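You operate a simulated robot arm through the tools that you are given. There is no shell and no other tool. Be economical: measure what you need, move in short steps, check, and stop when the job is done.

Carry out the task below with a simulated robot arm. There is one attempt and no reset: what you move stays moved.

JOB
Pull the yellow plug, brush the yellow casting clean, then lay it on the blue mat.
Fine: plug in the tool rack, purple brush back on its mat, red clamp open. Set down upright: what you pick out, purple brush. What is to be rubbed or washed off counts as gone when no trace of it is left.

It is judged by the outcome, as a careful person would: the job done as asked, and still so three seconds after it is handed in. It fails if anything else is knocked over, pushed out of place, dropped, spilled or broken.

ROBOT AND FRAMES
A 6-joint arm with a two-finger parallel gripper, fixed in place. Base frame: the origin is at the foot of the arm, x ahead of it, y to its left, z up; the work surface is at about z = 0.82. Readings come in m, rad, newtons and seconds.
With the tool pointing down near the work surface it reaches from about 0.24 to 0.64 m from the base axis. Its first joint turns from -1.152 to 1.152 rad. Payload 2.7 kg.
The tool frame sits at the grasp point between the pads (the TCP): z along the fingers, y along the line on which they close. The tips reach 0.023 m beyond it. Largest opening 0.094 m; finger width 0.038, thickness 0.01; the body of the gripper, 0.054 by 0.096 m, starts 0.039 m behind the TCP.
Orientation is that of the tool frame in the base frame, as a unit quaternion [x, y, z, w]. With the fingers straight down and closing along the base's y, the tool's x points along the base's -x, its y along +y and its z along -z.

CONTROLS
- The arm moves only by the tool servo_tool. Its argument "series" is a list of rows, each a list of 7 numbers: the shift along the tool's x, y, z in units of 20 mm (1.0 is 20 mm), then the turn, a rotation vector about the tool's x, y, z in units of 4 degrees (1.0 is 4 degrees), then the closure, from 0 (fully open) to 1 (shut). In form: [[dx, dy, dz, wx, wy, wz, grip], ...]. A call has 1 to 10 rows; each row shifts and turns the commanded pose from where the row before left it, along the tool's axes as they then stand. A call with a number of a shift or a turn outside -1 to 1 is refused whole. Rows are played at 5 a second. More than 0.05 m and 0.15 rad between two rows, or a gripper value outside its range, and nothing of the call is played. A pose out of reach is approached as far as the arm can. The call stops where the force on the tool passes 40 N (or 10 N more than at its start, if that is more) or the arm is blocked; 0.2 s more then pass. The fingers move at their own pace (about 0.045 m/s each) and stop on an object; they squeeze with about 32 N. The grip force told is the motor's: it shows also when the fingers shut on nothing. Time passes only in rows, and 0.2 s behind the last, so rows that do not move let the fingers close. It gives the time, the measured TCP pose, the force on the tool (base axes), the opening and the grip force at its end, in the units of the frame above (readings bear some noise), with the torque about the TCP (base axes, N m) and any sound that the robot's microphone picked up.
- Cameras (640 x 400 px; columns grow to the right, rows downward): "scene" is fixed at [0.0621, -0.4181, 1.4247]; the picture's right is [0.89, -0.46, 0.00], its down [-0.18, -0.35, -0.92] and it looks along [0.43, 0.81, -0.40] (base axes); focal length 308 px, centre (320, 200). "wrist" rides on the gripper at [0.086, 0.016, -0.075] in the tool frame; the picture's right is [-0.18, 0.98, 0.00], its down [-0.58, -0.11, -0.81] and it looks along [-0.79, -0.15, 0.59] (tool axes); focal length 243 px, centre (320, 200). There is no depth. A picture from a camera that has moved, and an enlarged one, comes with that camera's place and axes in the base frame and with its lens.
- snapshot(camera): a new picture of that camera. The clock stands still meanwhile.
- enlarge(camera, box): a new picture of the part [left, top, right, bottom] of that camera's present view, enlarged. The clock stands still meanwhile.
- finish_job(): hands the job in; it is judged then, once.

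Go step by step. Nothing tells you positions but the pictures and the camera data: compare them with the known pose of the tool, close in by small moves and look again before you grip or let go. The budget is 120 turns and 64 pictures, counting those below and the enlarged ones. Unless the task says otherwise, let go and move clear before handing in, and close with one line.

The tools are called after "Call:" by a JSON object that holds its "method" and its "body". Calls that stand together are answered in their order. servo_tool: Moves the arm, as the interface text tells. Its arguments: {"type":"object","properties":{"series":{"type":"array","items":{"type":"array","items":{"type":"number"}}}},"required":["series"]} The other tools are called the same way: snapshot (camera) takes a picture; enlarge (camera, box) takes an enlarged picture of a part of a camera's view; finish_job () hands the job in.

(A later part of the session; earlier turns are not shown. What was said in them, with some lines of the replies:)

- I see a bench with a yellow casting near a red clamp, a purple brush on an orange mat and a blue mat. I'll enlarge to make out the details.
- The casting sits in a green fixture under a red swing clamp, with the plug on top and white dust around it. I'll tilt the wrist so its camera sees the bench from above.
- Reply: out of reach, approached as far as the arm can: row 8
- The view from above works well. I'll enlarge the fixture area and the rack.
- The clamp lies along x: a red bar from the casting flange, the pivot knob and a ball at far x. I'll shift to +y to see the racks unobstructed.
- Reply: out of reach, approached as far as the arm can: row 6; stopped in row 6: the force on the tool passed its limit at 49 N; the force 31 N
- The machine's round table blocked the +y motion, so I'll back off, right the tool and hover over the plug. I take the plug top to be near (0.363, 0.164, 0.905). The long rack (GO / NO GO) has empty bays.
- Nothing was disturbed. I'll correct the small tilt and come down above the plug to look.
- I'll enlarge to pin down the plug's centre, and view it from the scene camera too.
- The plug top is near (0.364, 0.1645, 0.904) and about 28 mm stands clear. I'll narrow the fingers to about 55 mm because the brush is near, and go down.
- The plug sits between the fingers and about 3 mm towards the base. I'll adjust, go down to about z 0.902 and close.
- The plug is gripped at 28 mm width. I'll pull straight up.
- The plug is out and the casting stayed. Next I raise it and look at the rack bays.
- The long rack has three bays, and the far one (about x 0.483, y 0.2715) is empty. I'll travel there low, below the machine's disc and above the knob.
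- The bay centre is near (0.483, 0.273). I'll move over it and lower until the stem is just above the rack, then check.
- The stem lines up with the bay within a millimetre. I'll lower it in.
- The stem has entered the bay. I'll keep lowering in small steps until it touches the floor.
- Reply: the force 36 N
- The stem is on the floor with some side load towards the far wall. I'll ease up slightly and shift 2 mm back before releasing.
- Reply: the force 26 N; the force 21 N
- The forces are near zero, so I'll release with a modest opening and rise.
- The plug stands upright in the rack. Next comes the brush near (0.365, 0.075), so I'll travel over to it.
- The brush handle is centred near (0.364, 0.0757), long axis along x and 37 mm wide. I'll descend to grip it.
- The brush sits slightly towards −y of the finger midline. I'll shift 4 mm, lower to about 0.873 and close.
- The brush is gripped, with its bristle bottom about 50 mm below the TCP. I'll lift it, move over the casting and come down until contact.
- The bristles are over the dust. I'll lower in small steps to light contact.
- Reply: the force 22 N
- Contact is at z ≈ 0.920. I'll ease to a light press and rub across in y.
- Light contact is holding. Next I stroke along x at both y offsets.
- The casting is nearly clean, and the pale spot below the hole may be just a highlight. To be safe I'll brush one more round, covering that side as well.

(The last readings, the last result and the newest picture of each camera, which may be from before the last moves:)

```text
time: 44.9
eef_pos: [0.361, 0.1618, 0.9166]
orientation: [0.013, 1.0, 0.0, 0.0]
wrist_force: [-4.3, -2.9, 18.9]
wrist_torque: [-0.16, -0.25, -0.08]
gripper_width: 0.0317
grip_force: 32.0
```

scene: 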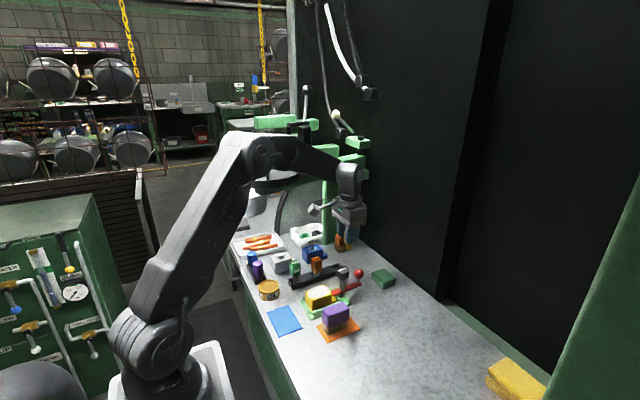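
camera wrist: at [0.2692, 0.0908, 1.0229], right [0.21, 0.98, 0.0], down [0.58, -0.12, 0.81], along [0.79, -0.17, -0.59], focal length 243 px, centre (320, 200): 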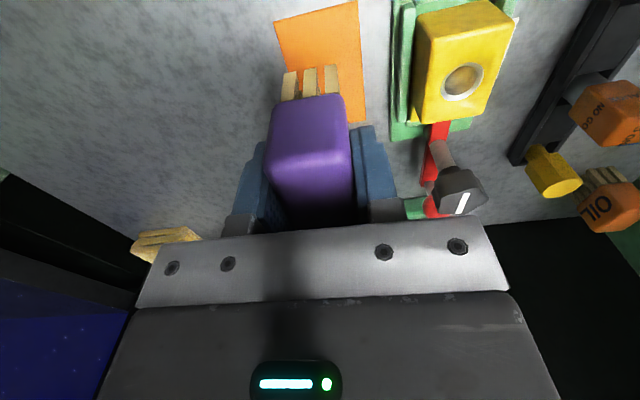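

Call:
{"method": "servo_tool", "body": {"series": [[0, 0, -0.03, 0, 0, 0, 1], [0, 0.4, 0, 0, 0, 0, 1], [0, 0.4, 0, 0, 0, 0, 1], [0.4, 0, 0, 0, 0, 0, 1], [-0.4, 0, 0, 0, 0, 0, 1], [0, -0.5, 0, 0, 0, 0, 1], [0, -0.5, 0, 0, 0, 0, 1], [0, -0.5, 0, 0, 0, 0, 1], [0.4, 0, 0, 0, 0, 0, 1], [-0.4, 0.7, 0, 0, 0, 0, 1]]}}

Call:
{"method": "servo_tool", "body": {"series": [[0, 0, -0.7, 0, 0, 0, 1], [0, 0, -1, 0, 0, 0, 1], [0, -1, 0, 0, 0, 0, 1], [0, -1, 0, 0, 0, 0, 1], [0, -1, 0, 0, 0, 0, 1], [0, -1, 0, 0, 0, 0, 1], [0, -0.4, 0, 0, 0, 0, 1], [0, 0, 0, 0, 0, 0, 1]]}}

Call:
{"method": "enlarge", "body": {"camera": "wrist", "box": [240, 0, 540, 210]}}

```text
time: 47.1
eef_pos: [0.3623, 0.1627, 0.9157]
orientation: [0.013, 1.0, 0.0, 0.001]
wrist_force: [0.2, 0.2, -1.4]
wrist_torque: [-0.02, -0.02, -0.01]
gripper_width: 0.0322
grip_force: 31.9
```

```text
time: 48.9
eef_pos: [0.3581, 0.0747, 0.951]
orientation: [0.013, 1.0, -0.001, -0.001]
wrist_force: [0.7, -0.6, -0.8]
wrist_torque: [0.0, 0.0, 0.0]
gripper_width: 0.0316
grip_force: 32.0
```

```text
1.90 times, centred on (390, 105) of wrist
camera zoom: at [0.2712, 0.0925, 1.0238], right [0.21, 0.98, 0.0], down [0.58, -0.12, 0.81], along [0.79, -0.17, -0.59], focal length 462 px, centre (187, 381)
```

zoom: 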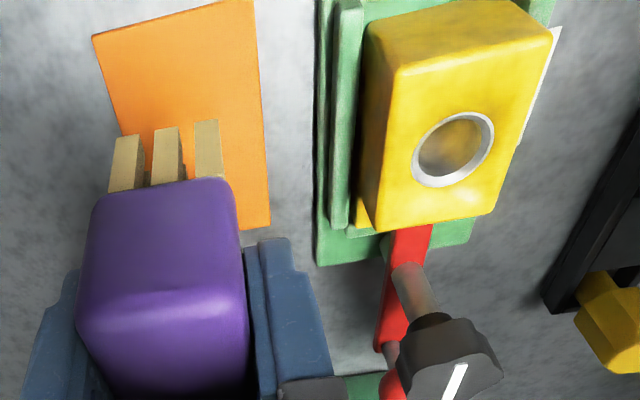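

The casting top is clean; the spot is a fixed specular highlight. Now I return the brush to its mat at (0.364, 0.074).

Call:
{"method": "servo_tool", "body": {"series": [[-0.3, 0, 1, 0, 0, 0, 1], [0, 0, 1, 0, 0, 0, 1], [0, 0, 1, 0, 0, 0, 1], [0, 0, 0.6, 0, 0, 0, 1], [0, 0, 0.2, 0, 0, 0, 1], [0, 0, 0, 0, 0, 0, 1]]}}

Call:
{"method": "enlarge", "body": {"camera": "scene", "box": [290, 260, 380, 350]}}

```text
time: 50.3
eef_pos: [0.3658, 0.0752, 0.8737]
orientation: [0.013, 1.0, 0.0, 0.0]
wrist_force: [0.4, 0.0, -1.7]
wrist_torque: [0.0, -0.01, 0.0]
gripper_width: 0.0317
grip_force: 31.6
```

```text
4.44 times, centred on (335, 305) of scene
camera zoom: at [0.0621, -0.4181, 1.4247], right [0.89, -0.46, 0.0], down [-0.18, -0.35, -0.92], along [0.43, 0.81, -0.4], focal length 1369 px, centre (253, -267)
```

zoom: 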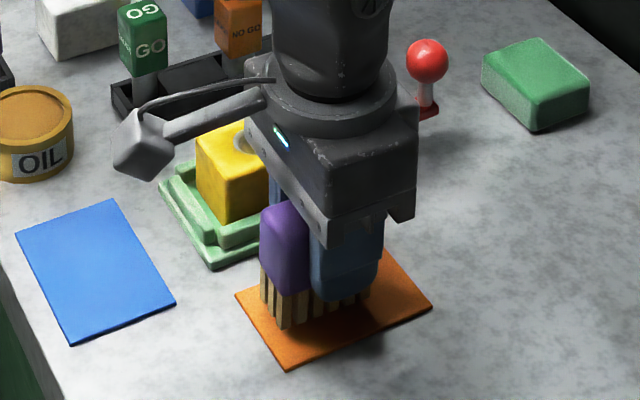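

The brush is just above its mat, about 3 mm off its old place. I'll nudge it and set it down.

Call:
{"method": "servo_tool", "body": {"series": [[-0.15, 0, 0.1, 0, 0, 0, 1], [0, 0, 0.08, 0, 0, 0, 1], [0, 0, 0, 0, 0, 0, 1]]}}

```text
time: 51.1
eef_pos: [0.3672, 0.074, 0.8709]
orientation: [0.012, 1.0, 0.0, 0.0]
wrist_force: [0.6, 0.5, -1.1]
wrist_torque: [0.01, 0.0, 0.02]
gripper_width: 0.0316
grip_force: 31.6
```

Call:
{"method": "servo_tool", "body": {"series": [[0, 0, 0.1, 0, 0, 0, 1], [0, 0, 0, 0, 0, 0, 1]]}}

```text
time: 51.7
eef_pos: [0.3677, 0.0743, 0.8687]
orientation: [0.013, 1.0, 0.0, 0.001]
wrist_force: [-0.3, -0.4, -0.7]
wrist_torque: [0.0, 0.01, -0.01]
gripper_width: 0.0318
grip_force: 32.2
```

Call:
{"method": "servo_tool", "body": {"series": [[0, 0, 0.1, 0, 0, 0, 1], [0, 0, 0, 0, 0, 0, 1]]}}

```text
time: 52.3
eef_pos: [0.3681, 0.0741, 0.8678]
orientation: [0.013, 1.0, 0.0, 0.001]
wrist_force: [-7.8, -0.9, 22.7]
wrist_torque: [-0.04, -0.28, 0.0]
gripper_width: 0.0317
grip_force: 31.7
```

It is on the mat. I'll ease off slightly, open and rise.

Call:
{"method": "servo_tool", "body": {"series": [[0, 0, -0.06, 0, 0, 0, 1], [0, 0, 0, 0, 0, 0, 0.42], [0, 0, 0, 0, 0, 0, 0.42], [0, 0, 0, 0, 0, 0, 0.42], [0, 0, -0.5, 0, 0, 0, 0.42], [0, 0, -1, 0, 0, 0, 0.42], [0, 0, -1, 0, 0, 0, 0.42], [0, 0, -1, 0, 0, 0, 0.42], [0, 0, -1, 0, 0, 0, 0.42], [0, 0, -1, 0, 0, -0.4, 0.42]]}}

Call:
{"method": "enlarge", "body": {"camera": "scene", "box": [290, 260, 380, 350]}}

```text
time: 54.5
eef_pos: [0.3669, 0.0732, 0.9798]
orientation: [-0.001, 1.0, 0.0, -0.001]
wrist_force: [0.3, -0.2, 0.3]
wrist_torque: [0.01, 0.05, 0.02]
gripper_width: 0.0544
grip_force: 0.1
```

```text
4.44 times, centred on (335, 305) of scene
camera zoom: at [0.0621, -0.4181, 1.4247], right [0.89, -0.46, 0.0], down [-0.18, -0.35, -0.92], along [0.43, 0.81, -0.4], focal length 1369 px, centre (253, -267)
```

zoom: 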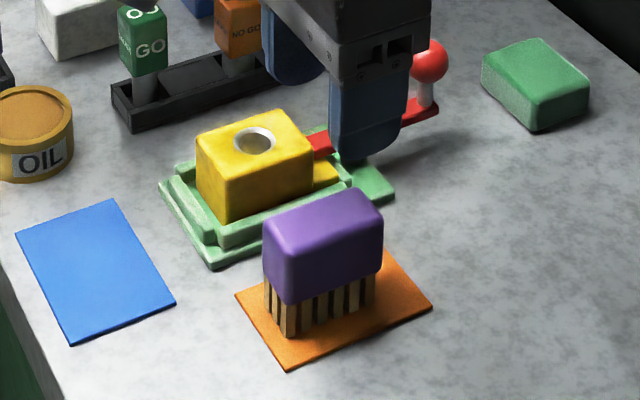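

The brush is back, upright. For the clamp, the ball handle is near (0.488, 0.166) and the pivot near (0.437, 0.166), so I'll move over the ball and look.

Call:
{"method": "servo_tool", "body": {"series": [[-0.9, 0.7, 0, 0, 0, 0, 0.42], [-0.9, 0.7, 0, 0, 0, 0, 0.42], [-0.9, 0.7, 0, 0, 0, 0, 0.42], [-0.9, 0.7, 0, 0, 0, 0, 0.42], [-0.9, 0.7, 0, 0, 0, 0, 0.42], [-0.9, 0.7, 0, 0, 0, 0, 0.42], [-0.6, 0.4, 0, 0, 0, 0, 0.42], [0, 0, 0, 0, 0, 0, 0.42]]}}

Call:
{"method": "snapshot", "body": {"camera": "wrist"}}

```text
time: 56.3
eef_pos: [0.4883, 0.1654, 0.9784]
orientation: [0.0, 1.0, 0.0, 0.0]
wrist_force: [-0.9, -0.1, -1.1]
wrist_torque: [-0.01, -0.02, 0.02]
gripper_width: 0.0545
grip_force: 0.2
```

```text
22 pictures are left
camera wrist: at [0.4001, 0.1815, 1.0525], right [0.18, 0.98, 0.0], down [0.58, -0.11, 0.81], along [0.79, -0.15, -0.59], focal length 243 px, centre (320, 200)
```

wrist: 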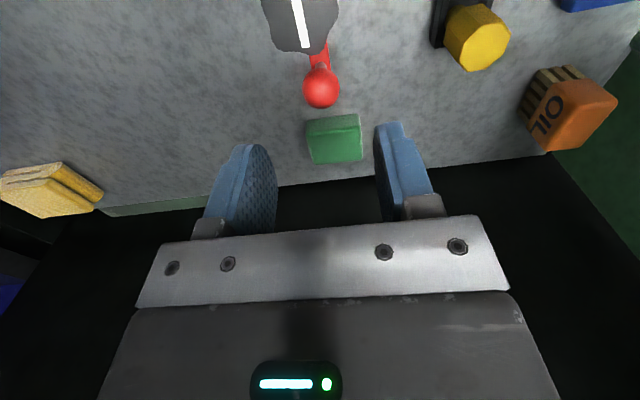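

The ball is near (0.490, 0.165, 0.885). I'll lower so the fingers straddle it loosely.

Call:
{"method": "servo_tool", "body": {"series": [[-0.1, 0, 1, 0, 0, 0, 0.42], [0, 0, 1, 0, 0, 0, 0.42], [0, 0, 1, 0, 0, 0, 0.42], [0, 0, 1, 0, 0, 0, 0.42], [0, 0, 0.1, 0, 0, 0, 0.62], [0, 0, 0, 0, 0, 0, 0.62]]}}

Call:
{"method": "enlarge", "body": {"camera": "scene", "box": [310, 240, 390, 310]}}

```text
time: 57.7
eef_pos: [0.4897, 0.1657, 0.8961]
orientation: [-0.001, 1.0, 0.0, 0.0]
wrist_force: [-0.2, -0.2, 0.7]
wrist_torque: [0.0, 0.01, 0.0]
gripper_width: 0.0355
grip_force: 0.1
```

```text
5.71 times, centred on (350, 275) of scene
camera zoom: at [0.0621, -0.4181, 1.4247], right [0.89, -0.46, 0.0], down [-0.18, -0.35, -0.92], along [0.43, 0.81, -0.4], focal length 1761 px, centre (149, -229)
```

zoom: 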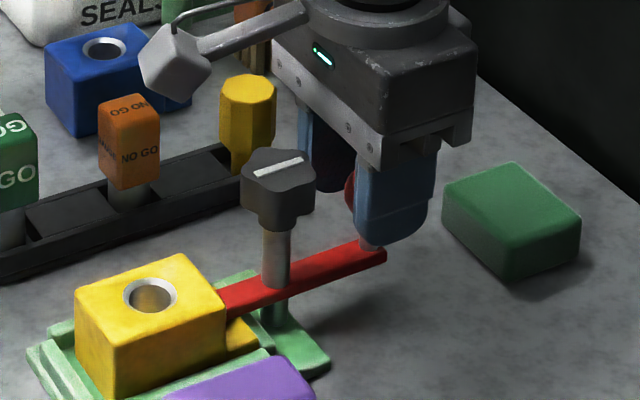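

The fingers straddle the ball. I'll push it along its arc towards +y, turning the tool with it, 20° to start.

Call:
{"method": "servo_tool", "body": {"series": [[0, 0.18, 0, 0, 0, -1, 0.62], [0, 0.18, 0, 0, 0, -1, 0.62], [0, 0.18, 0, 0, 0, -1, 0.62], [0, 0.18, 0, 0, 0, -1, 0.62], [0, 0.18, 0, 0, 0, -1, 0.62], [0, 0, 0, 0, 0, 0, 0.62]]}}

Call:
{"method": "enlarge", "body": {"camera": "scene", "box": [310, 240, 390, 310]}}

```text
time: 59.1
eef_pos: [0.4871, 0.1851, 0.8962]
orientation: [-0.175, 0.985, 0.001, 0.0]
wrist_force: [0.4, 0.0, 0.7]
wrist_torque: [0.01, -0.01, 0.02]
gripper_width: 0.0357
grip_force: 0.4
```

```text
5.71 times, centred on (350, 275) of scene
camera zoom: at [0.0621, -0.4181, 1.4247], right [0.89, -0.46, 0.0], down [-0.18, -0.35, -0.92], along [0.43, 0.81, -0.4], focal length 1761 px, centre (149, -229)
```

zoom: 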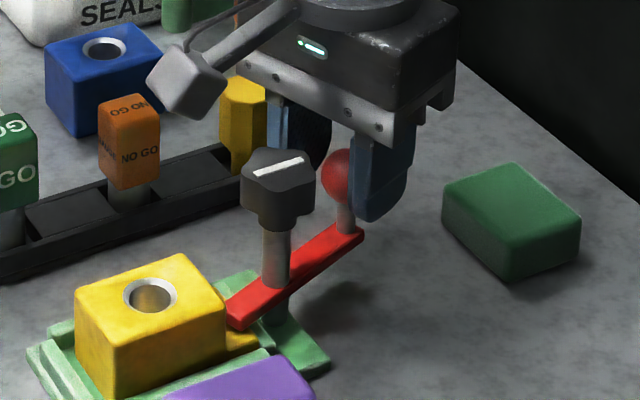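

The bar swings freely. I'll continue the arc.

Call:
{"method": "servo_tool", "body": {"series": [[0.08, 0.18, 0, 0, 0, -1, 0.62], [0.08, 0.18, 0, 0, 0, -1, 0.62], [0, 0.18, 0, 0, 0, -1, 0.62], [0, 0.18, 0, 0, 0, -1, 0.62], [0, 0.18, 0, 0, 0, -1, 0.62], [0, 0.18, 0, 0, 0, -1, 0.62], [0, 0.18, 0, 0, 0, -1, 0.62], [0, 0.18, 0, 0, 0, -1, 0.62], [0, 0.18, 0, 0, 0, -1, 0.62], [0, 0.18, 0, 0, 0, -1, 0.62]]}}

Call:
{"method": "enlarge", "body": {"camera": "scene", "box": [310, 240, 390, 310]}}

```text
time: 61.3
eef_pos: [0.462, 0.2111, 0.8962]
orientation: [-0.501, 0.865, 0.0, 0.0]
wrist_force: [0.0, 0.0, -0.4]
wrist_torque: [0.0, 0.02, 0.02]
gripper_width: 0.036
grip_force: 0.6
```

```text
5.71 times, centred on (350, 275) of scene
camera zoom: at [0.0621, -0.4181, 1.4247], right [0.89, -0.46, 0.0], down [-0.18, -0.35, -0.92], along [0.43, 0.81, -0.4], focal length 1761 px, centre (149, -229)
```

zoom: 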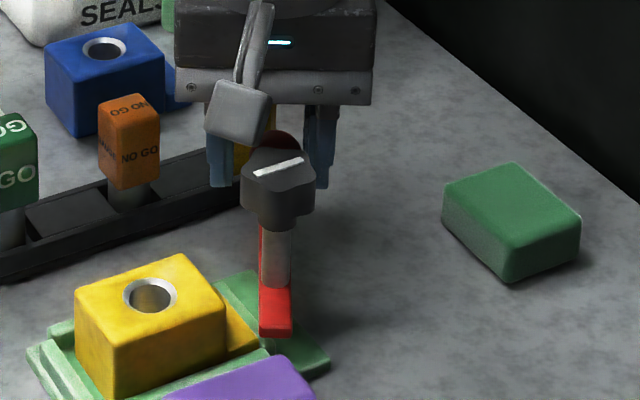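

The tip is off the casting. I'll swing about 28° more so it is fully open.

Call:
{"method": "servo_tool", "body": {"series": [[0, 0.18, 0, 0, 0, -1, 0.62], [0, 0.18, 0, 0, 0, -1, 0.62], [0, 0.18, 0, 0, 0, -1, 0.62], [0, 0.18, 0, 0, 0, -1, 0.62], [0, 0.18, 0, 0, 0, -1, 0.62], [0, 0.18, 0, 0, 0, -1, 0.62], [0, 0.18, 0, 0, 0, -1, 0.62], [0, 0, 0, 0, 0, 0, 0.62]]}}

Call:
{"method": "enlarge", "body": {"camera": "scene", "box": [310, 240, 390, 310]}}

```text
time: 63.1
eef_pos: [0.4419, 0.2182, 0.8987]
orientation: [-0.696, 0.718, -0.003, 0.004]
wrist_force: [30.9, -11.1, 2.6]
wrist_torque: [-0.1, -0.53, -0.26]
gripper_width: 0.0493
grip_force: 16.0
```

```text
5.71 times, centred on (350, 275) of scene
camera zoom: at [0.0628, -0.4184, 1.4246], right [0.89, -0.46, 0.0], down [-0.19, -0.35, -0.92], along [0.43, 0.81, -0.4], focal length 1761 px, centre (149, -229)
```

zoom: 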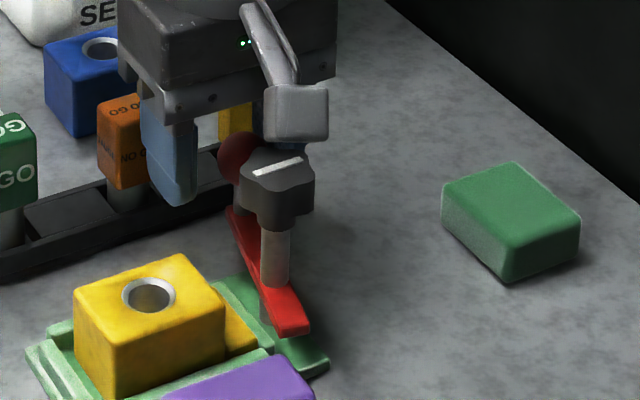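

The clamp has reached its stop at about 80–90°. I'll back off, rise clear and turn the tool back.

Call:
{"method": "servo_tool", "body": {"series": [[0, -0.2, 0, 0, 0, 0, 0.5], [0, -0.1, 0, 0, 0, 0, 0.5], [0, 0, -0.5, 0, 0, 0, 0.5], [0, 0, -1, 0, 0, 0, 0.5], [0, 0, -1, 0, 0, 0, 0.5], [0, 0, -1, 0, 0, 0, 0.5], [0, 0, -1, 0, 0, 0, 0.5], [0, 0, 0, 0, 0, 1, 0.5], [0, 0, 0, 0, 0, 1, 0.5]]}}

Call:
{"method": "servo_tool", "body": {"series": [[0, 0, 0, 0, 0, 1, 0.4], [0, 0, 0, 0, 0, 1, 0.4], [0, 0, 0, 0, 0, 1, 0.4], [0, 0, 0, 0, 0, 1, 0.4], [0, 0, 0, 0, 0, 1, 0.4], [0, 0, 0, 0, 0, 1, 0.4], [0, 0, 0, 0, 0, 1, 0.4], [0, 0, 0, 0, 0, 1, 0.4], [0, 0, 0, 0, 0, 1, 0.4], [0, 0, 0, 0, 0, 1, 0.4]]}}

Call:
{"method": "servo_tool", "body": {"series": [[0, 0, 0, 0, 0, 1, 0.4], [0, 0, 0, 0, 0, 1, 0.4], [0, 0, 0, 0, 0, 1, 0.4], [0, 0, 0, 0, 0, 1, 0.4], [0, 0, 0, 0, 0, 1, 0.4], [0, 0, 0, 0, 0, 1, 0.4], [0, 0, 0, 0, 0, 1, 0.4], [0, 0, 0, 0, 0, 1, 0.4], [0, 0, 0, 0, 0, 1, 0.4], [0, 0, 0, 0, 0, 1, 0.4]]}}

Call:
{"method": "enlarge", "body": {"camera": "scene", "box": [280, 230, 400, 320]}}

```text
time: 65.1
eef_pos: [0.4459, 0.2172, 0.9869]
orientation: [-0.643, 0.766, 0.0, 0.0]
wrist_force: [-0.7, 0.1, 0.3]
wrist_torque: [-0.01, -0.01, 0.01]
gripper_width: 0.0471
grip_force: 0.0
```

```text
time: 67.3
eef_pos: [0.4445, 0.2184, 0.9875]
orientation: [-0.342, 0.94, 0.0, 0.0]
wrist_force: [0.3, -0.5, -0.5]
wrist_torque: [0.0, -0.05, 0.05]
gripper_width: 0.0563
grip_force: 0.2
```

```text
time: 69.5
eef_pos: [0.4455, 0.2185, 0.9862]
orientation: [0.0, 1.0, 0.0, 0.0]
wrist_force: [0.2, 0.8, -0.3]
wrist_torque: [0.0, 0.01, -0.02]
gripper_width: 0.0565
grip_force: 0.1
```

```text
4.44 times, centred on (340, 275) of scene
camera zoom: at [0.0621, -0.4181, 1.4247], right [0.89, -0.46, 0.0], down [-0.18, -0.35, -0.92], along [0.43, 0.81, -0.4], focal length 1369 px, centre (231, -133)
```

zoom: 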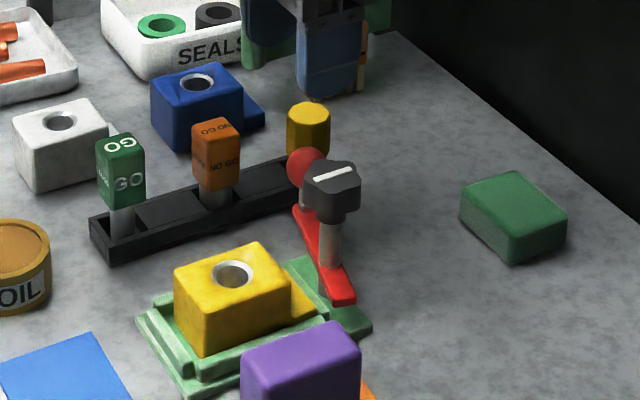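

The clamp is fully open. Now I'll move above the casting.

Call:
{"method": "servo_tool", "body": {"series": [[0.8, -0.5, 0, 0, 0, 0, 0.3], [0.8, -0.5, 0, 0, 0, 0, 0.3], [0.8, -0.5, 0, 0, 0, 0, 0.3], [0.8, -0.5, 0, 0, 0, 0, 0.3], [0.8, -0.5, 0, 0, 0, 0, 0.3], [0.28, -0.22, 0, 0, 0, 0, 0.3], [0, 0, 1, 0, 0, 0, 0.3], [0, 0, 1, 0, 0, 0, 0.3], [0, 0, 0.8, 0, 0, 0, 0.3], [0, 0, 0, 0, 0, 0, 0.3]]}}

Call:
{"method": "snapshot", "body": {"camera": "wrist"}}

```text
time: 71.7
eef_pos: [0.3583, 0.1635, 0.9308]
orientation: [-0.001, 1.0, 0.0, 0.0]
wrist_force: [0.2, 0.1, 1.0]
wrist_torque: [0.0, 0.04, -0.01]
gripper_width: 0.0658
grip_force: 0.0
```

```text
16 pictures are left
camera wrist: at [0.2729, 0.1795, 1.0042], right [0.18, 0.98, 0.0], down [0.58, -0.11, 0.81], along [0.79, -0.15, -0.59], focal length 243 px, centre (320, 200)
```

wrist: 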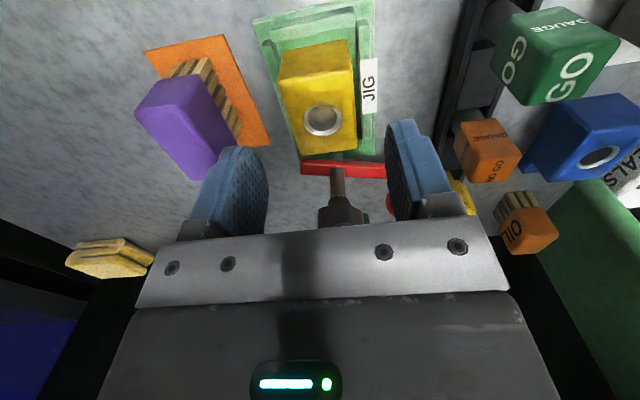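

The casting lies between the fingers. I'll descend to z 0.873, keeping the tips above the jig walls, and grip.

Call:
{"method": "servo_tool", "body": {"series": [[-0.05, 0, 1, 0, 0, 0, 0.3], [0, 0, 1, 0, 0, 0, 0.3], [0, 0, 0.8, 0, 0, 0, 0.3], [0, 0, 0, 0, 0, 0, 0.3], [0, 0, 0, 0, 0, 0, 1], [0, 0, 0, 0, 0, 0, 1], [0, 0, 0, 0, 0, 0, 1]]}}

Call:
{"method": "enlarge", "body": {"camera": "scene", "box": [280, 240, 380, 330]}}

```text
time: 73.3
eef_pos: [0.3607, 0.1628, 0.8738]
orientation: [0.0, 1.0, 0.0, 0.0]
wrist_force: [0.3, -0.5, -0.4]
wrist_torque: [0.02, -0.07, 0.0]
gripper_width: 0.0436
grip_force: 32.0
```

```text
4.44 times, centred on (330, 285) of scene
camera zoom: at [0.0621, -0.4181, 1.4247], right [0.89, -0.46, 0.0], down [-0.19, -0.35, -0.92], along [0.43, 0.81, -0.4], focal length 1369 px, centre (276, -178)
```

zoom: 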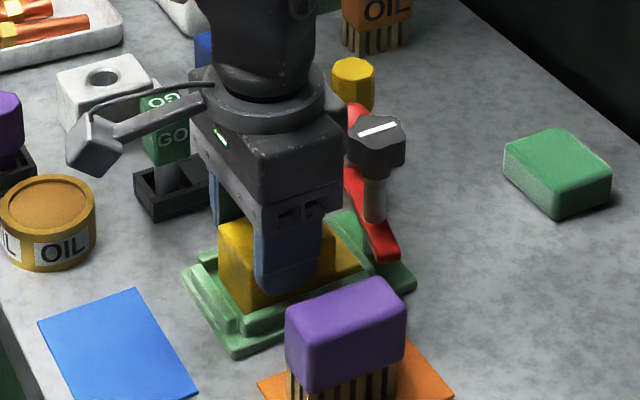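

The casting is gripped at 43.6 mm. The mat is about 64 × 91 mm, centred near (0.263, 0.163) and long in y. I'll lift the casting, move it there and turn it 90° so it fits.

Call:
{"method": "servo_tool", "body": {"series": [[0, 0, -0.3, 0, 0, 0, 1], [0, 0, -0.5, 0, 0, 0, 1], [0, 0, -0.7, 0, 0, 0, 1], [0, 0, -1, 0, 0, 0, 1], [0, 0, -1, 0, 0, 0, 1], [0, 0, -0.7, 0, 0, 0, 1], [0, 0, 0, 0, 0, 0, 1]]}}

Call:
{"method": "enlarge", "body": {"camera": "scene", "box": [260, 230, 380, 340]}}

```text
time: 74.9
eef_pos: [0.3607, 0.1636, 0.9567]
orientation: [-0.001, 1.0, -0.001, 0.0]
wrist_force: [0.4, 0.0, -3.0]
wrist_torque: [0.02, 0.03, -0.03]
gripper_width: 0.0441
grip_force: 31.9
```

```text
3.64 times, centred on (320, 285) of scene
camera zoom: at [0.0621, -0.4181, 1.4247], right [0.89, -0.46, 0.0], down [-0.19, -0.35, -0.92], along [0.43, 0.81, -0.4], focal length 1120 px, centre (320, -109)
```

zoom: 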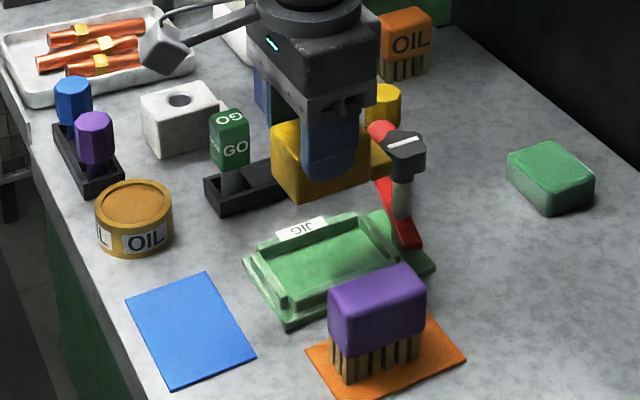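

The casting is lifted cleanly. Moving over the mat and turning.

Call:
{"method": "servo_tool", "body": {"series": [[1, 0, 0, 0, 0, 0, 1], [1, 0, 0, 0, 0, 0, 1], [1, 0, 0, 0, 0, 0, 1], [1, -0.15, 0, 0, 0, 0, 1], [1, 0, 0, 0, 0, 0, 1], [0, 0, 0, 0, 0, -1, 1], [0, 0, 0, 0, 0, -1, 1], [0, 0, 0, 0, 0, -1, 1], [0, 0, 0, 0, 0, -1, 1], [0, 0, 0, 0, 0, -1, 1]]}}

Call:
{"method": "servo_tool", "body": {"series": [[0, 0, 0, 0, 0, -1, 1], [0, 0, 0, 0, 0, -1, 1], [0, 0, 0, 0, 0, -1, 1], [0, 0, 0, 0, 0, -1, 1], [0, 0, 0, 0, 0, -1, 1], [0, 0, 0, 0, 0, -1, 1], [0, 0, 0, 0, 0, -1, 1], [0, 0, 0, 0, 0, -1, 1], [0, 0, 0, 0, 0, -1, 1], [0, 0, 0, 0, 0, -1, 1]]}}

Call:
{"method": "servo_tool", "body": {"series": [[0, 0, 0, 0, 0, -1, 1], [0, 0, 0, 0, 0, -1, 1], [0, 0, 0, 0, 0, -1, 1], [0, 0, 0, 0, 0, -1, 1], [0, 0, 0, 0, 0, -1, 1], [0, 0, 0, 0, 0, -1, 1], [0, 0, 0, 0, 0, -1, 1], [0, 0, 0, 0, 0, -0.5, 1], [0, 0, 0, 0, 0, 0, 1]]}}

Call:
{"method": "enlarge", "body": {"camera": "scene", "box": [230, 230, 370, 350]}}

Call:
{"method": "snapshot", "body": {"camera": "wrist"}}

```text
time: 77.1
eef_pos: [0.2596, 0.1616, 0.9582]
orientation: [-0.175, 0.985, 0.0, 0.001]
wrist_force: [1.0, 0.6, -2.9]
wrist_torque: [0.0, 0.04, 0.01]
gripper_width: 0.0439
grip_force: 32.0
```

```text
time: 79.3
eef_pos: [0.2589, 0.1602, 0.9582]
orientation: [-0.501, 0.866, 0.001, 0.001]
wrist_force: [0.0, -0.3, -1.9]
wrist_torque: [-0.05, 0.02, 0.01]
gripper_width: 0.0437
grip_force: 31.6
```

```text
time: 81.3
eef_pos: [0.2595, 0.1603, 0.9584]
orientation: [0.708, -0.706, -0.001, 0.0]
wrist_force: [1.1, 0.7, -2.2]
wrist_torque: [-0.05, -0.03, -0.01]
gripper_width: 0.0436
grip_force: 32.2
```

```text
3.33 times, centred on (300, 290) of scene
camera zoom: at [0.0621, -0.4181, 1.4247], right [0.89, -0.46, 0.0], down [-0.19, -0.35, -0.92], along [0.43, 0.81, -0.4], focal length 1027 px, centre (387, -100)
```

zoom: 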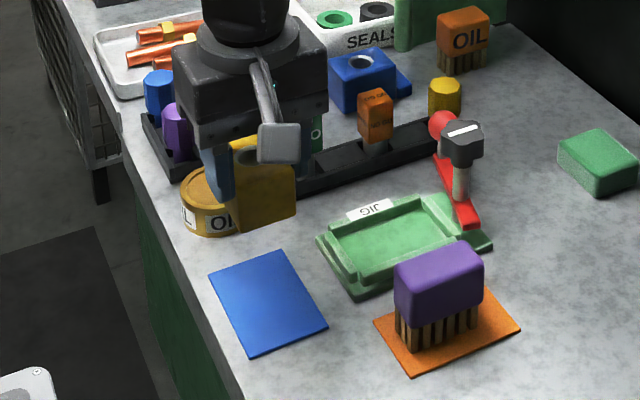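

```text
12 pictures are left
camera wrist: at [0.244, 0.074, 1.0313], right [-0.98, 0.18, 0.0], down [0.11, 0.58, 0.81], along [0.15, 0.79, -0.59], focal length 243 px, centre (320, 200)
```

wrist: 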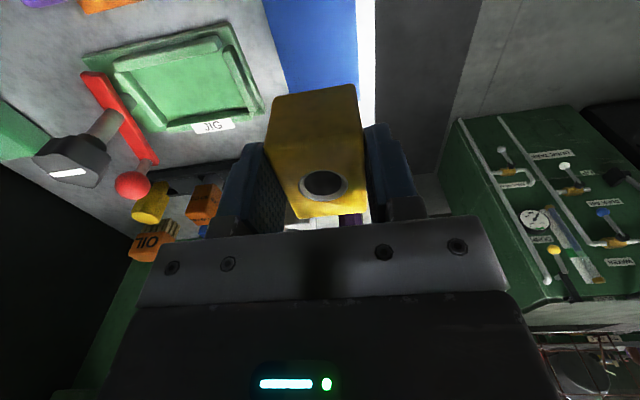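

The casting is aligned over the mat. I'll lower it.

Call:
{"method": "servo_tool", "body": {"series": [[0, -0.1, 1, 0, 0, 0, 1], [0, 0, 1, 0, 0, 0, 1], [0, 0, 1, 0, 0, 0, 1], [0, 0, 0.7, 0, 0, 0, 1], [0, 0, 0, 0, 0, 0, 1]]}}

Call:
{"method": "enlarge", "body": {"camera": "scene", "box": [230, 250, 350, 350]}}

```text
time: 82.5
eef_pos: [0.2618, 0.1606, 0.8842]
orientation: [0.707, -0.707, 0.0, 0.0]
wrist_force: [-0.2, 0.1, -3.0]
wrist_torque: [-0.04, -0.02, 0.01]
gripper_width: 0.044
grip_force: 32.3
```

```text
4.00 times, centred on (290, 300) of scene
camera zoom: at [0.0621, -0.4181, 1.4247], right [0.89, -0.46, 0.0], down [-0.19, -0.35, -0.92], along [0.43, 0.81, -0.4], focal length 1232 px, centre (440, -200)
```

zoom: 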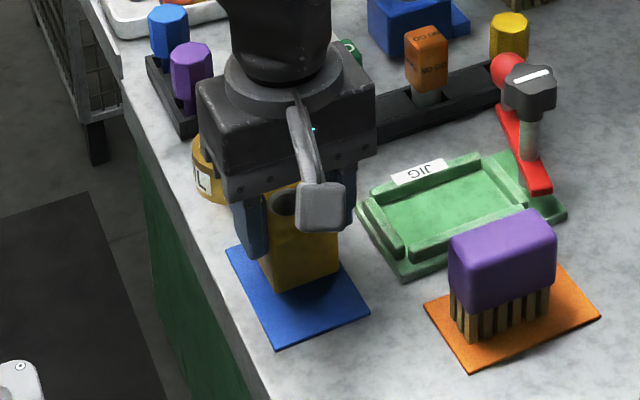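

It looks well placed over the mat. I'll lower in fine steps.

Call:
{"method": "servo_tool", "body": {"series": [[0, 0, 0.3, 0, 0, 0, 1], [0, 0, 0.2, 0, 0, 0, 1], [0, 0, 0.1, 0, 0, 0, 1], [0, 0, 0, 0, 0, 0, 1]]}}

```text
time: 83.5
eef_pos: [0.2621, 0.1595, 0.8715]
orientation: [0.707, -0.707, 0.001, 0.0]
wrist_force: [0.5, 0.1, -2.4]
wrist_torque: [-0.03, 0.0, 0.02]
gripper_width: 0.0437
grip_force: 31.9
```

Call:
{"method": "servo_tool", "body": {"series": [[0, 0, 0.12, 0, 0, 0, 1], [0, 0, 0.08, 0, 0, 0, 1], [0, 0, 0, 0, 0, 0, 1]]}}

```text
time: 84.3
eef_pos: [0.2633, 0.1606, 0.8679]
orientation: [0.708, -0.706, 0.001, 0.0]
wrist_force: [-4.7, -3.1, 20.2]
wrist_torque: [-0.05, 0.16, -0.01]
gripper_width: 0.0435
grip_force: 31.9
```

Contact with the mat. I'll ease off a little, open moderately and rise.

Call:
{"method": "servo_tool", "body": {"series": [[0, 0, -0.06, 0, 0, 0, 1], [0, 0, 0, 0, 0, 0, 0.35], [0, 0, 0, 0, 0, 0, 0.35], [0, 0, 0, 0, 0, 0, 0.35], [0, 0, -0.4, 0, 0, 0, 0.35], [0, 0, -1, 0, 0, 0, 0.35], [0, 0, -1, 0, 0, 0, 0.35], [0, 0, -1, 0, 0, 0, 0.35], [0, 0, -1, 0, 0, 0, 0.35], [0, 0, -1, 0, 0, 0, 0.35]]}}

Call:
{"method": "servo_tool", "body": {"series": [[0, 0, -1, 0, 0, 0, 0.35], [0, 0, -1, 0, 0, 0, 0.35], [0, 0, -1, 0, 0, 0, 0.35], [-1, 0, -1, 0, 0, 0, 0.35], [0, 0, 0, 0, 0, 0, 0.35]]}}

Call:
{"method": "enlarge", "body": {"camera": "scene", "box": [230, 220, 400, 350]}}

Call:
{"method": "enlarge", "body": {"camera": "scene", "box": [255, 260, 345, 345]}}

```text
time: 86.5
eef_pos: [0.263, 0.1605, 0.9773]
orientation: [0.708, -0.706, 0.0, -0.001]
wrist_force: [-0.6, 0.1, 0.5]
wrist_torque: [0.0, -0.01, 0.01]
gripper_width: 0.0611
grip_force: 0.0
```

```text
time: 87.7
eef_pos: [0.2651, 0.1811, 1.0558]
orientation: [0.708, -0.707, 0.0, -0.001]
wrist_force: [0.6, 0.1, 0.7]
wrist_torque: [0.04, 0.0, -0.01]
gripper_width: 0.061
grip_force: 0.0
```

```text
3.08 times, centred on (315, 285) of scene
camera zoom: at [0.0621, -0.4181, 1.4247], right [0.89, -0.46, 0.0], down [-0.18, -0.35, -0.92], along [0.43, 0.81, -0.4], focal length 948 px, centre (335, -62)
```

zoom: 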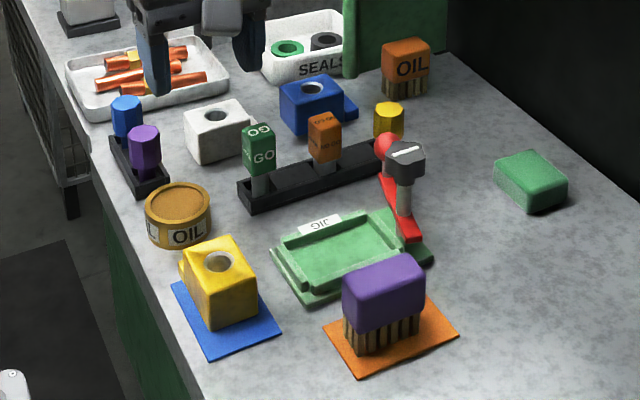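

```text
4.71 times, centred on (300, 302) of scene
camera zoom: at [0.0621, -0.4181, 1.4247], right [0.89, -0.46, 0.0], down [-0.18, -0.35, -0.92], along [0.43, 0.81, -0.4], focal length 1450 px, centre (414, -282)
```

zoom: 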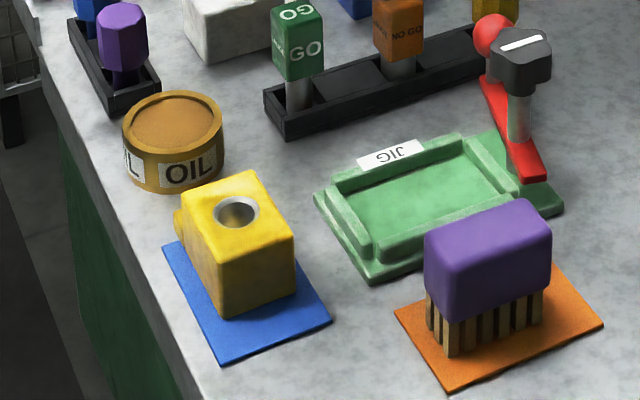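

The casting stands on the mat but seems towards the back. I'll check the far end with the wrist camera.

Call:
{"method": "enlarge", "body": {"camera": "wrist", "box": [220, 0, 420, 140]}}

```text
2.86 times, centred on (320, 70) of wrist
camera zoom: at [0.2472, 0.0946, 1.1301], right [-0.98, 0.18, 0.0], down [0.11, 0.58, 0.81], along [0.15, 0.79, -0.59], focal length 693 px, centre (320, 571)
```

zoom: 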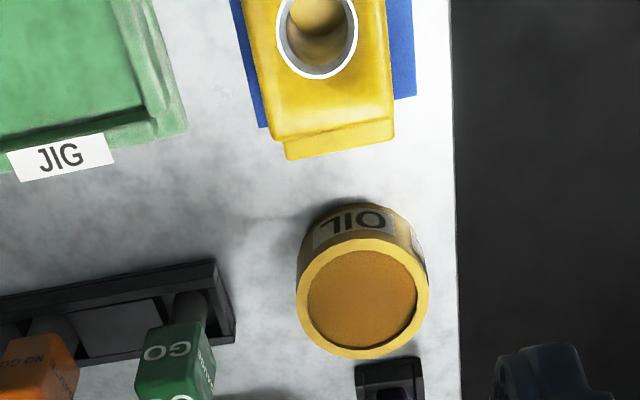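

The flange overhangs the back edge by about 8 mm. I'll regrip, lift a little and move it 16 mm towards −y to centre it.

Call:
{"method": "servo_tool", "body": {"series": [[1, 0.1, 1, 0, 0, 0, 0.35], [0, 0, 1, 0, 0, 0, 0.35], [0, 0, 1, 0, 0, 0, 0.35], [0, 0, 1, 0, 0, 0, 0.35], [0, 0, 1, 0, 0, 0, 0.35], [0, 0, 1, 0, 0, 0, 0.35], [0, 0, 1, 0, 0, 0, 0.35], [0, 0, 1, 0, 0, 0, 0.35], [0, 0, 1, 0, 0, 0, 0.35], [0, 0, 0.2, 0, 0, 0, 0.35]]}}

Call:
{"method": "servo_tool", "body": {"series": [[0, 0, 0, 0, 0, 0, 1], [0, 0, 0, 0, 0, 0, 1], [0, 0, 0, 0, 0, 0, 1], [0, 0, -0.3, 0, 0, 0, 1], [0, 0, -0.3, 0, 0, 0, 1], [0.4, 0, 0, 0, 0, 0, 1], [0.4, 0, 0, 0, 0, 0, 1], [0, 0, 0.3, 0, 0, 0, 1], [0, 0, 0.15, 0, 0, 0, 1], [0, 0, 0, 0, 0, 0, 1]]}}

```text
time: 89.9
eef_pos: [0.2597, 0.1599, 0.873]
orientation: [0.708, -0.706, 0.0, 0.0]
wrist_force: [0.2, -0.2, -0.4]
wrist_torque: [0.0, -0.03, 0.01]
gripper_width: 0.061
grip_force: 0.1
```

```text
time: 92.1
eef_pos: [0.2609, 0.1439, 0.8767]
orientation: [0.708, -0.706, 0.0, 0.0]
wrist_force: [0.2, 1.2, -2.2]
wrist_torque: [-0.02, 0.01, 0.04]
gripper_width: 0.0436
grip_force: 31.5
```

Call:
{"method": "servo_tool", "body": {"series": [[0, 0, 0.12, 0, 0, 0, 1], [0, 0, 0.06, 0, 0, 0, 1], [0, 0, 0, 0, 0, 0, 1]]}}

```text
time: 92.9
eef_pos: [0.2603, 0.1431, 0.8733]
orientation: [0.708, -0.706, 0.0, 0.0]
wrist_force: [-5.2, -2.0, 12.9]
wrist_torque: [0.56, 0.22, 0.18]
gripper_width: 0.0439
grip_force: 31.7
```

Seated. I'll ease off, release, rise and look.

Call:
{"method": "servo_tool", "body": {"series": [[0, 0, -0.03, 0, 0, 0, 1], [0, 0, 0, 0, 0, 0, 0.35], [0, 0, 0, 0, 0, 0, 0.35], [0, 0, 0, 0, 0, 0, 0.35], [0, 0, -0.4, 0, 0, 0, 0.35], [0, 0, -1, 0, 0, 0, 0.35], [0, 0, -1, 0, 0, 0, 0.35], [0, 0, -1, 0, 0, 0, 0.35], [0, 0, -1, 0, 0, 0, 0.35], [0, 0, -1, 0, 0, 0, 0.35]]}}

Call:
{"method": "servo_tool", "body": {"series": [[0, 0, -1, 0, 0, 0, 0.35], [0, 0, -1, 0, 0, 0, 0.35], [-1, 0, -1, 0, 0, 0, 0.35], [-1, 0, -1, 0, 0, 0, 0.35], [0, 0, 0, 0, 0, 0, 0.35]]}}

Call:
{"method": "enlarge", "body": {"camera": "wrist", "box": [220, 0, 420, 140]}}

Call:
{"method": "enlarge", "body": {"camera": "scene", "box": [235, 220, 395, 350]}}

```text
time: 95.1
eef_pos: [0.2609, 0.1426, 0.9815]
orientation: [0.707, -0.707, 0.001, 0.001]
wrist_force: [-0.4, -1.2, 0.2]
wrist_torque: [-0.02, 0.05, 0.01]
gripper_width: 0.061
grip_force: 0.1
```

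```text
time: 96.3
eef_pos: [0.2585, 0.1853, 1.0592]
orientation: [0.708, -0.706, -0.001, 0.0]
wrist_force: [-0.1, -0.7, 0.1]
wrist_torque: [-0.01, -0.01, -0.02]
gripper_width: 0.0611
grip_force: 0.1
```

```text
2.86 times, centred on (320, 70) of wrist
camera zoom: at [0.2436, 0.097, 1.134], right [-0.98, 0.18, 0.0], down [0.11, 0.58, 0.81], along [0.15, 0.79, -0.59], focal length 693 px, centre (320, 571)
```

zoom: 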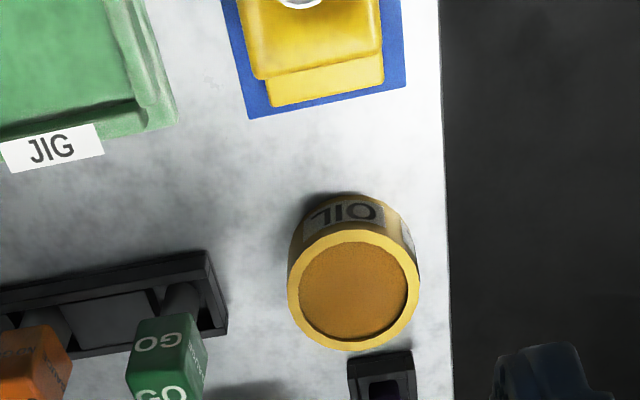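

```text
3.08 times, centred on (315, 285) of scene
camera zoom: at [0.0621, -0.4181, 1.4247], right [0.89, -0.46, 0.0], down [-0.18, -0.35, -0.92], along [0.43, 0.81, -0.4], focal length 948 px, centre (335, -62)
```

zoom: 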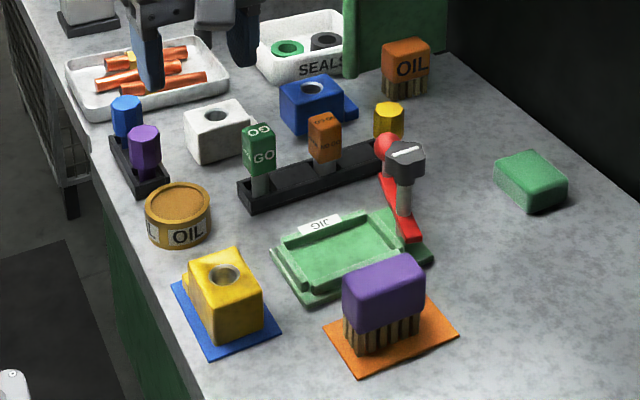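

The casting now lies fully within the mat. One last check that its surface is clean.

Call:
{"method": "enlarge", "body": {"camera": "scene", "box": [270, 275, 315, 315]}}

```text
10.00 times, centred on (292, 295) of scene
camera zoom: at [0.0621, -0.4181, 1.4247], right [0.89, -0.46, 0.0], down [-0.18, -0.35, -0.92], along [0.43, 0.81, -0.4], focal length 3081 px, centre (595, -750)
```

zoom: 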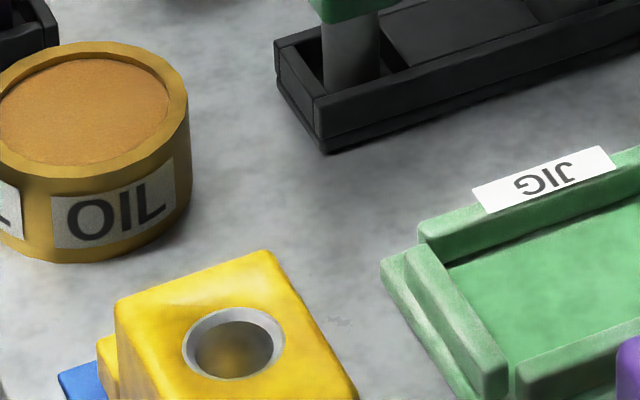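

The casting is clean and upright on the blue mat, the plug is in the rack, the brush is on its mat and the clamp is open. I'm handing in.

Call:
{"method": "finish_job", "body": {}}

```text
The job is handed in.
```

I pulled the yellow plug and stood it in the empty bay of the long GO / NO GO rack, brushed the casting clean, and laid it upright on the blue mat. The purple brush is back on its mat and the red clamp is open. An early move touched the machine's round table and I backed off; the pictures afterwards showed nothing moved.
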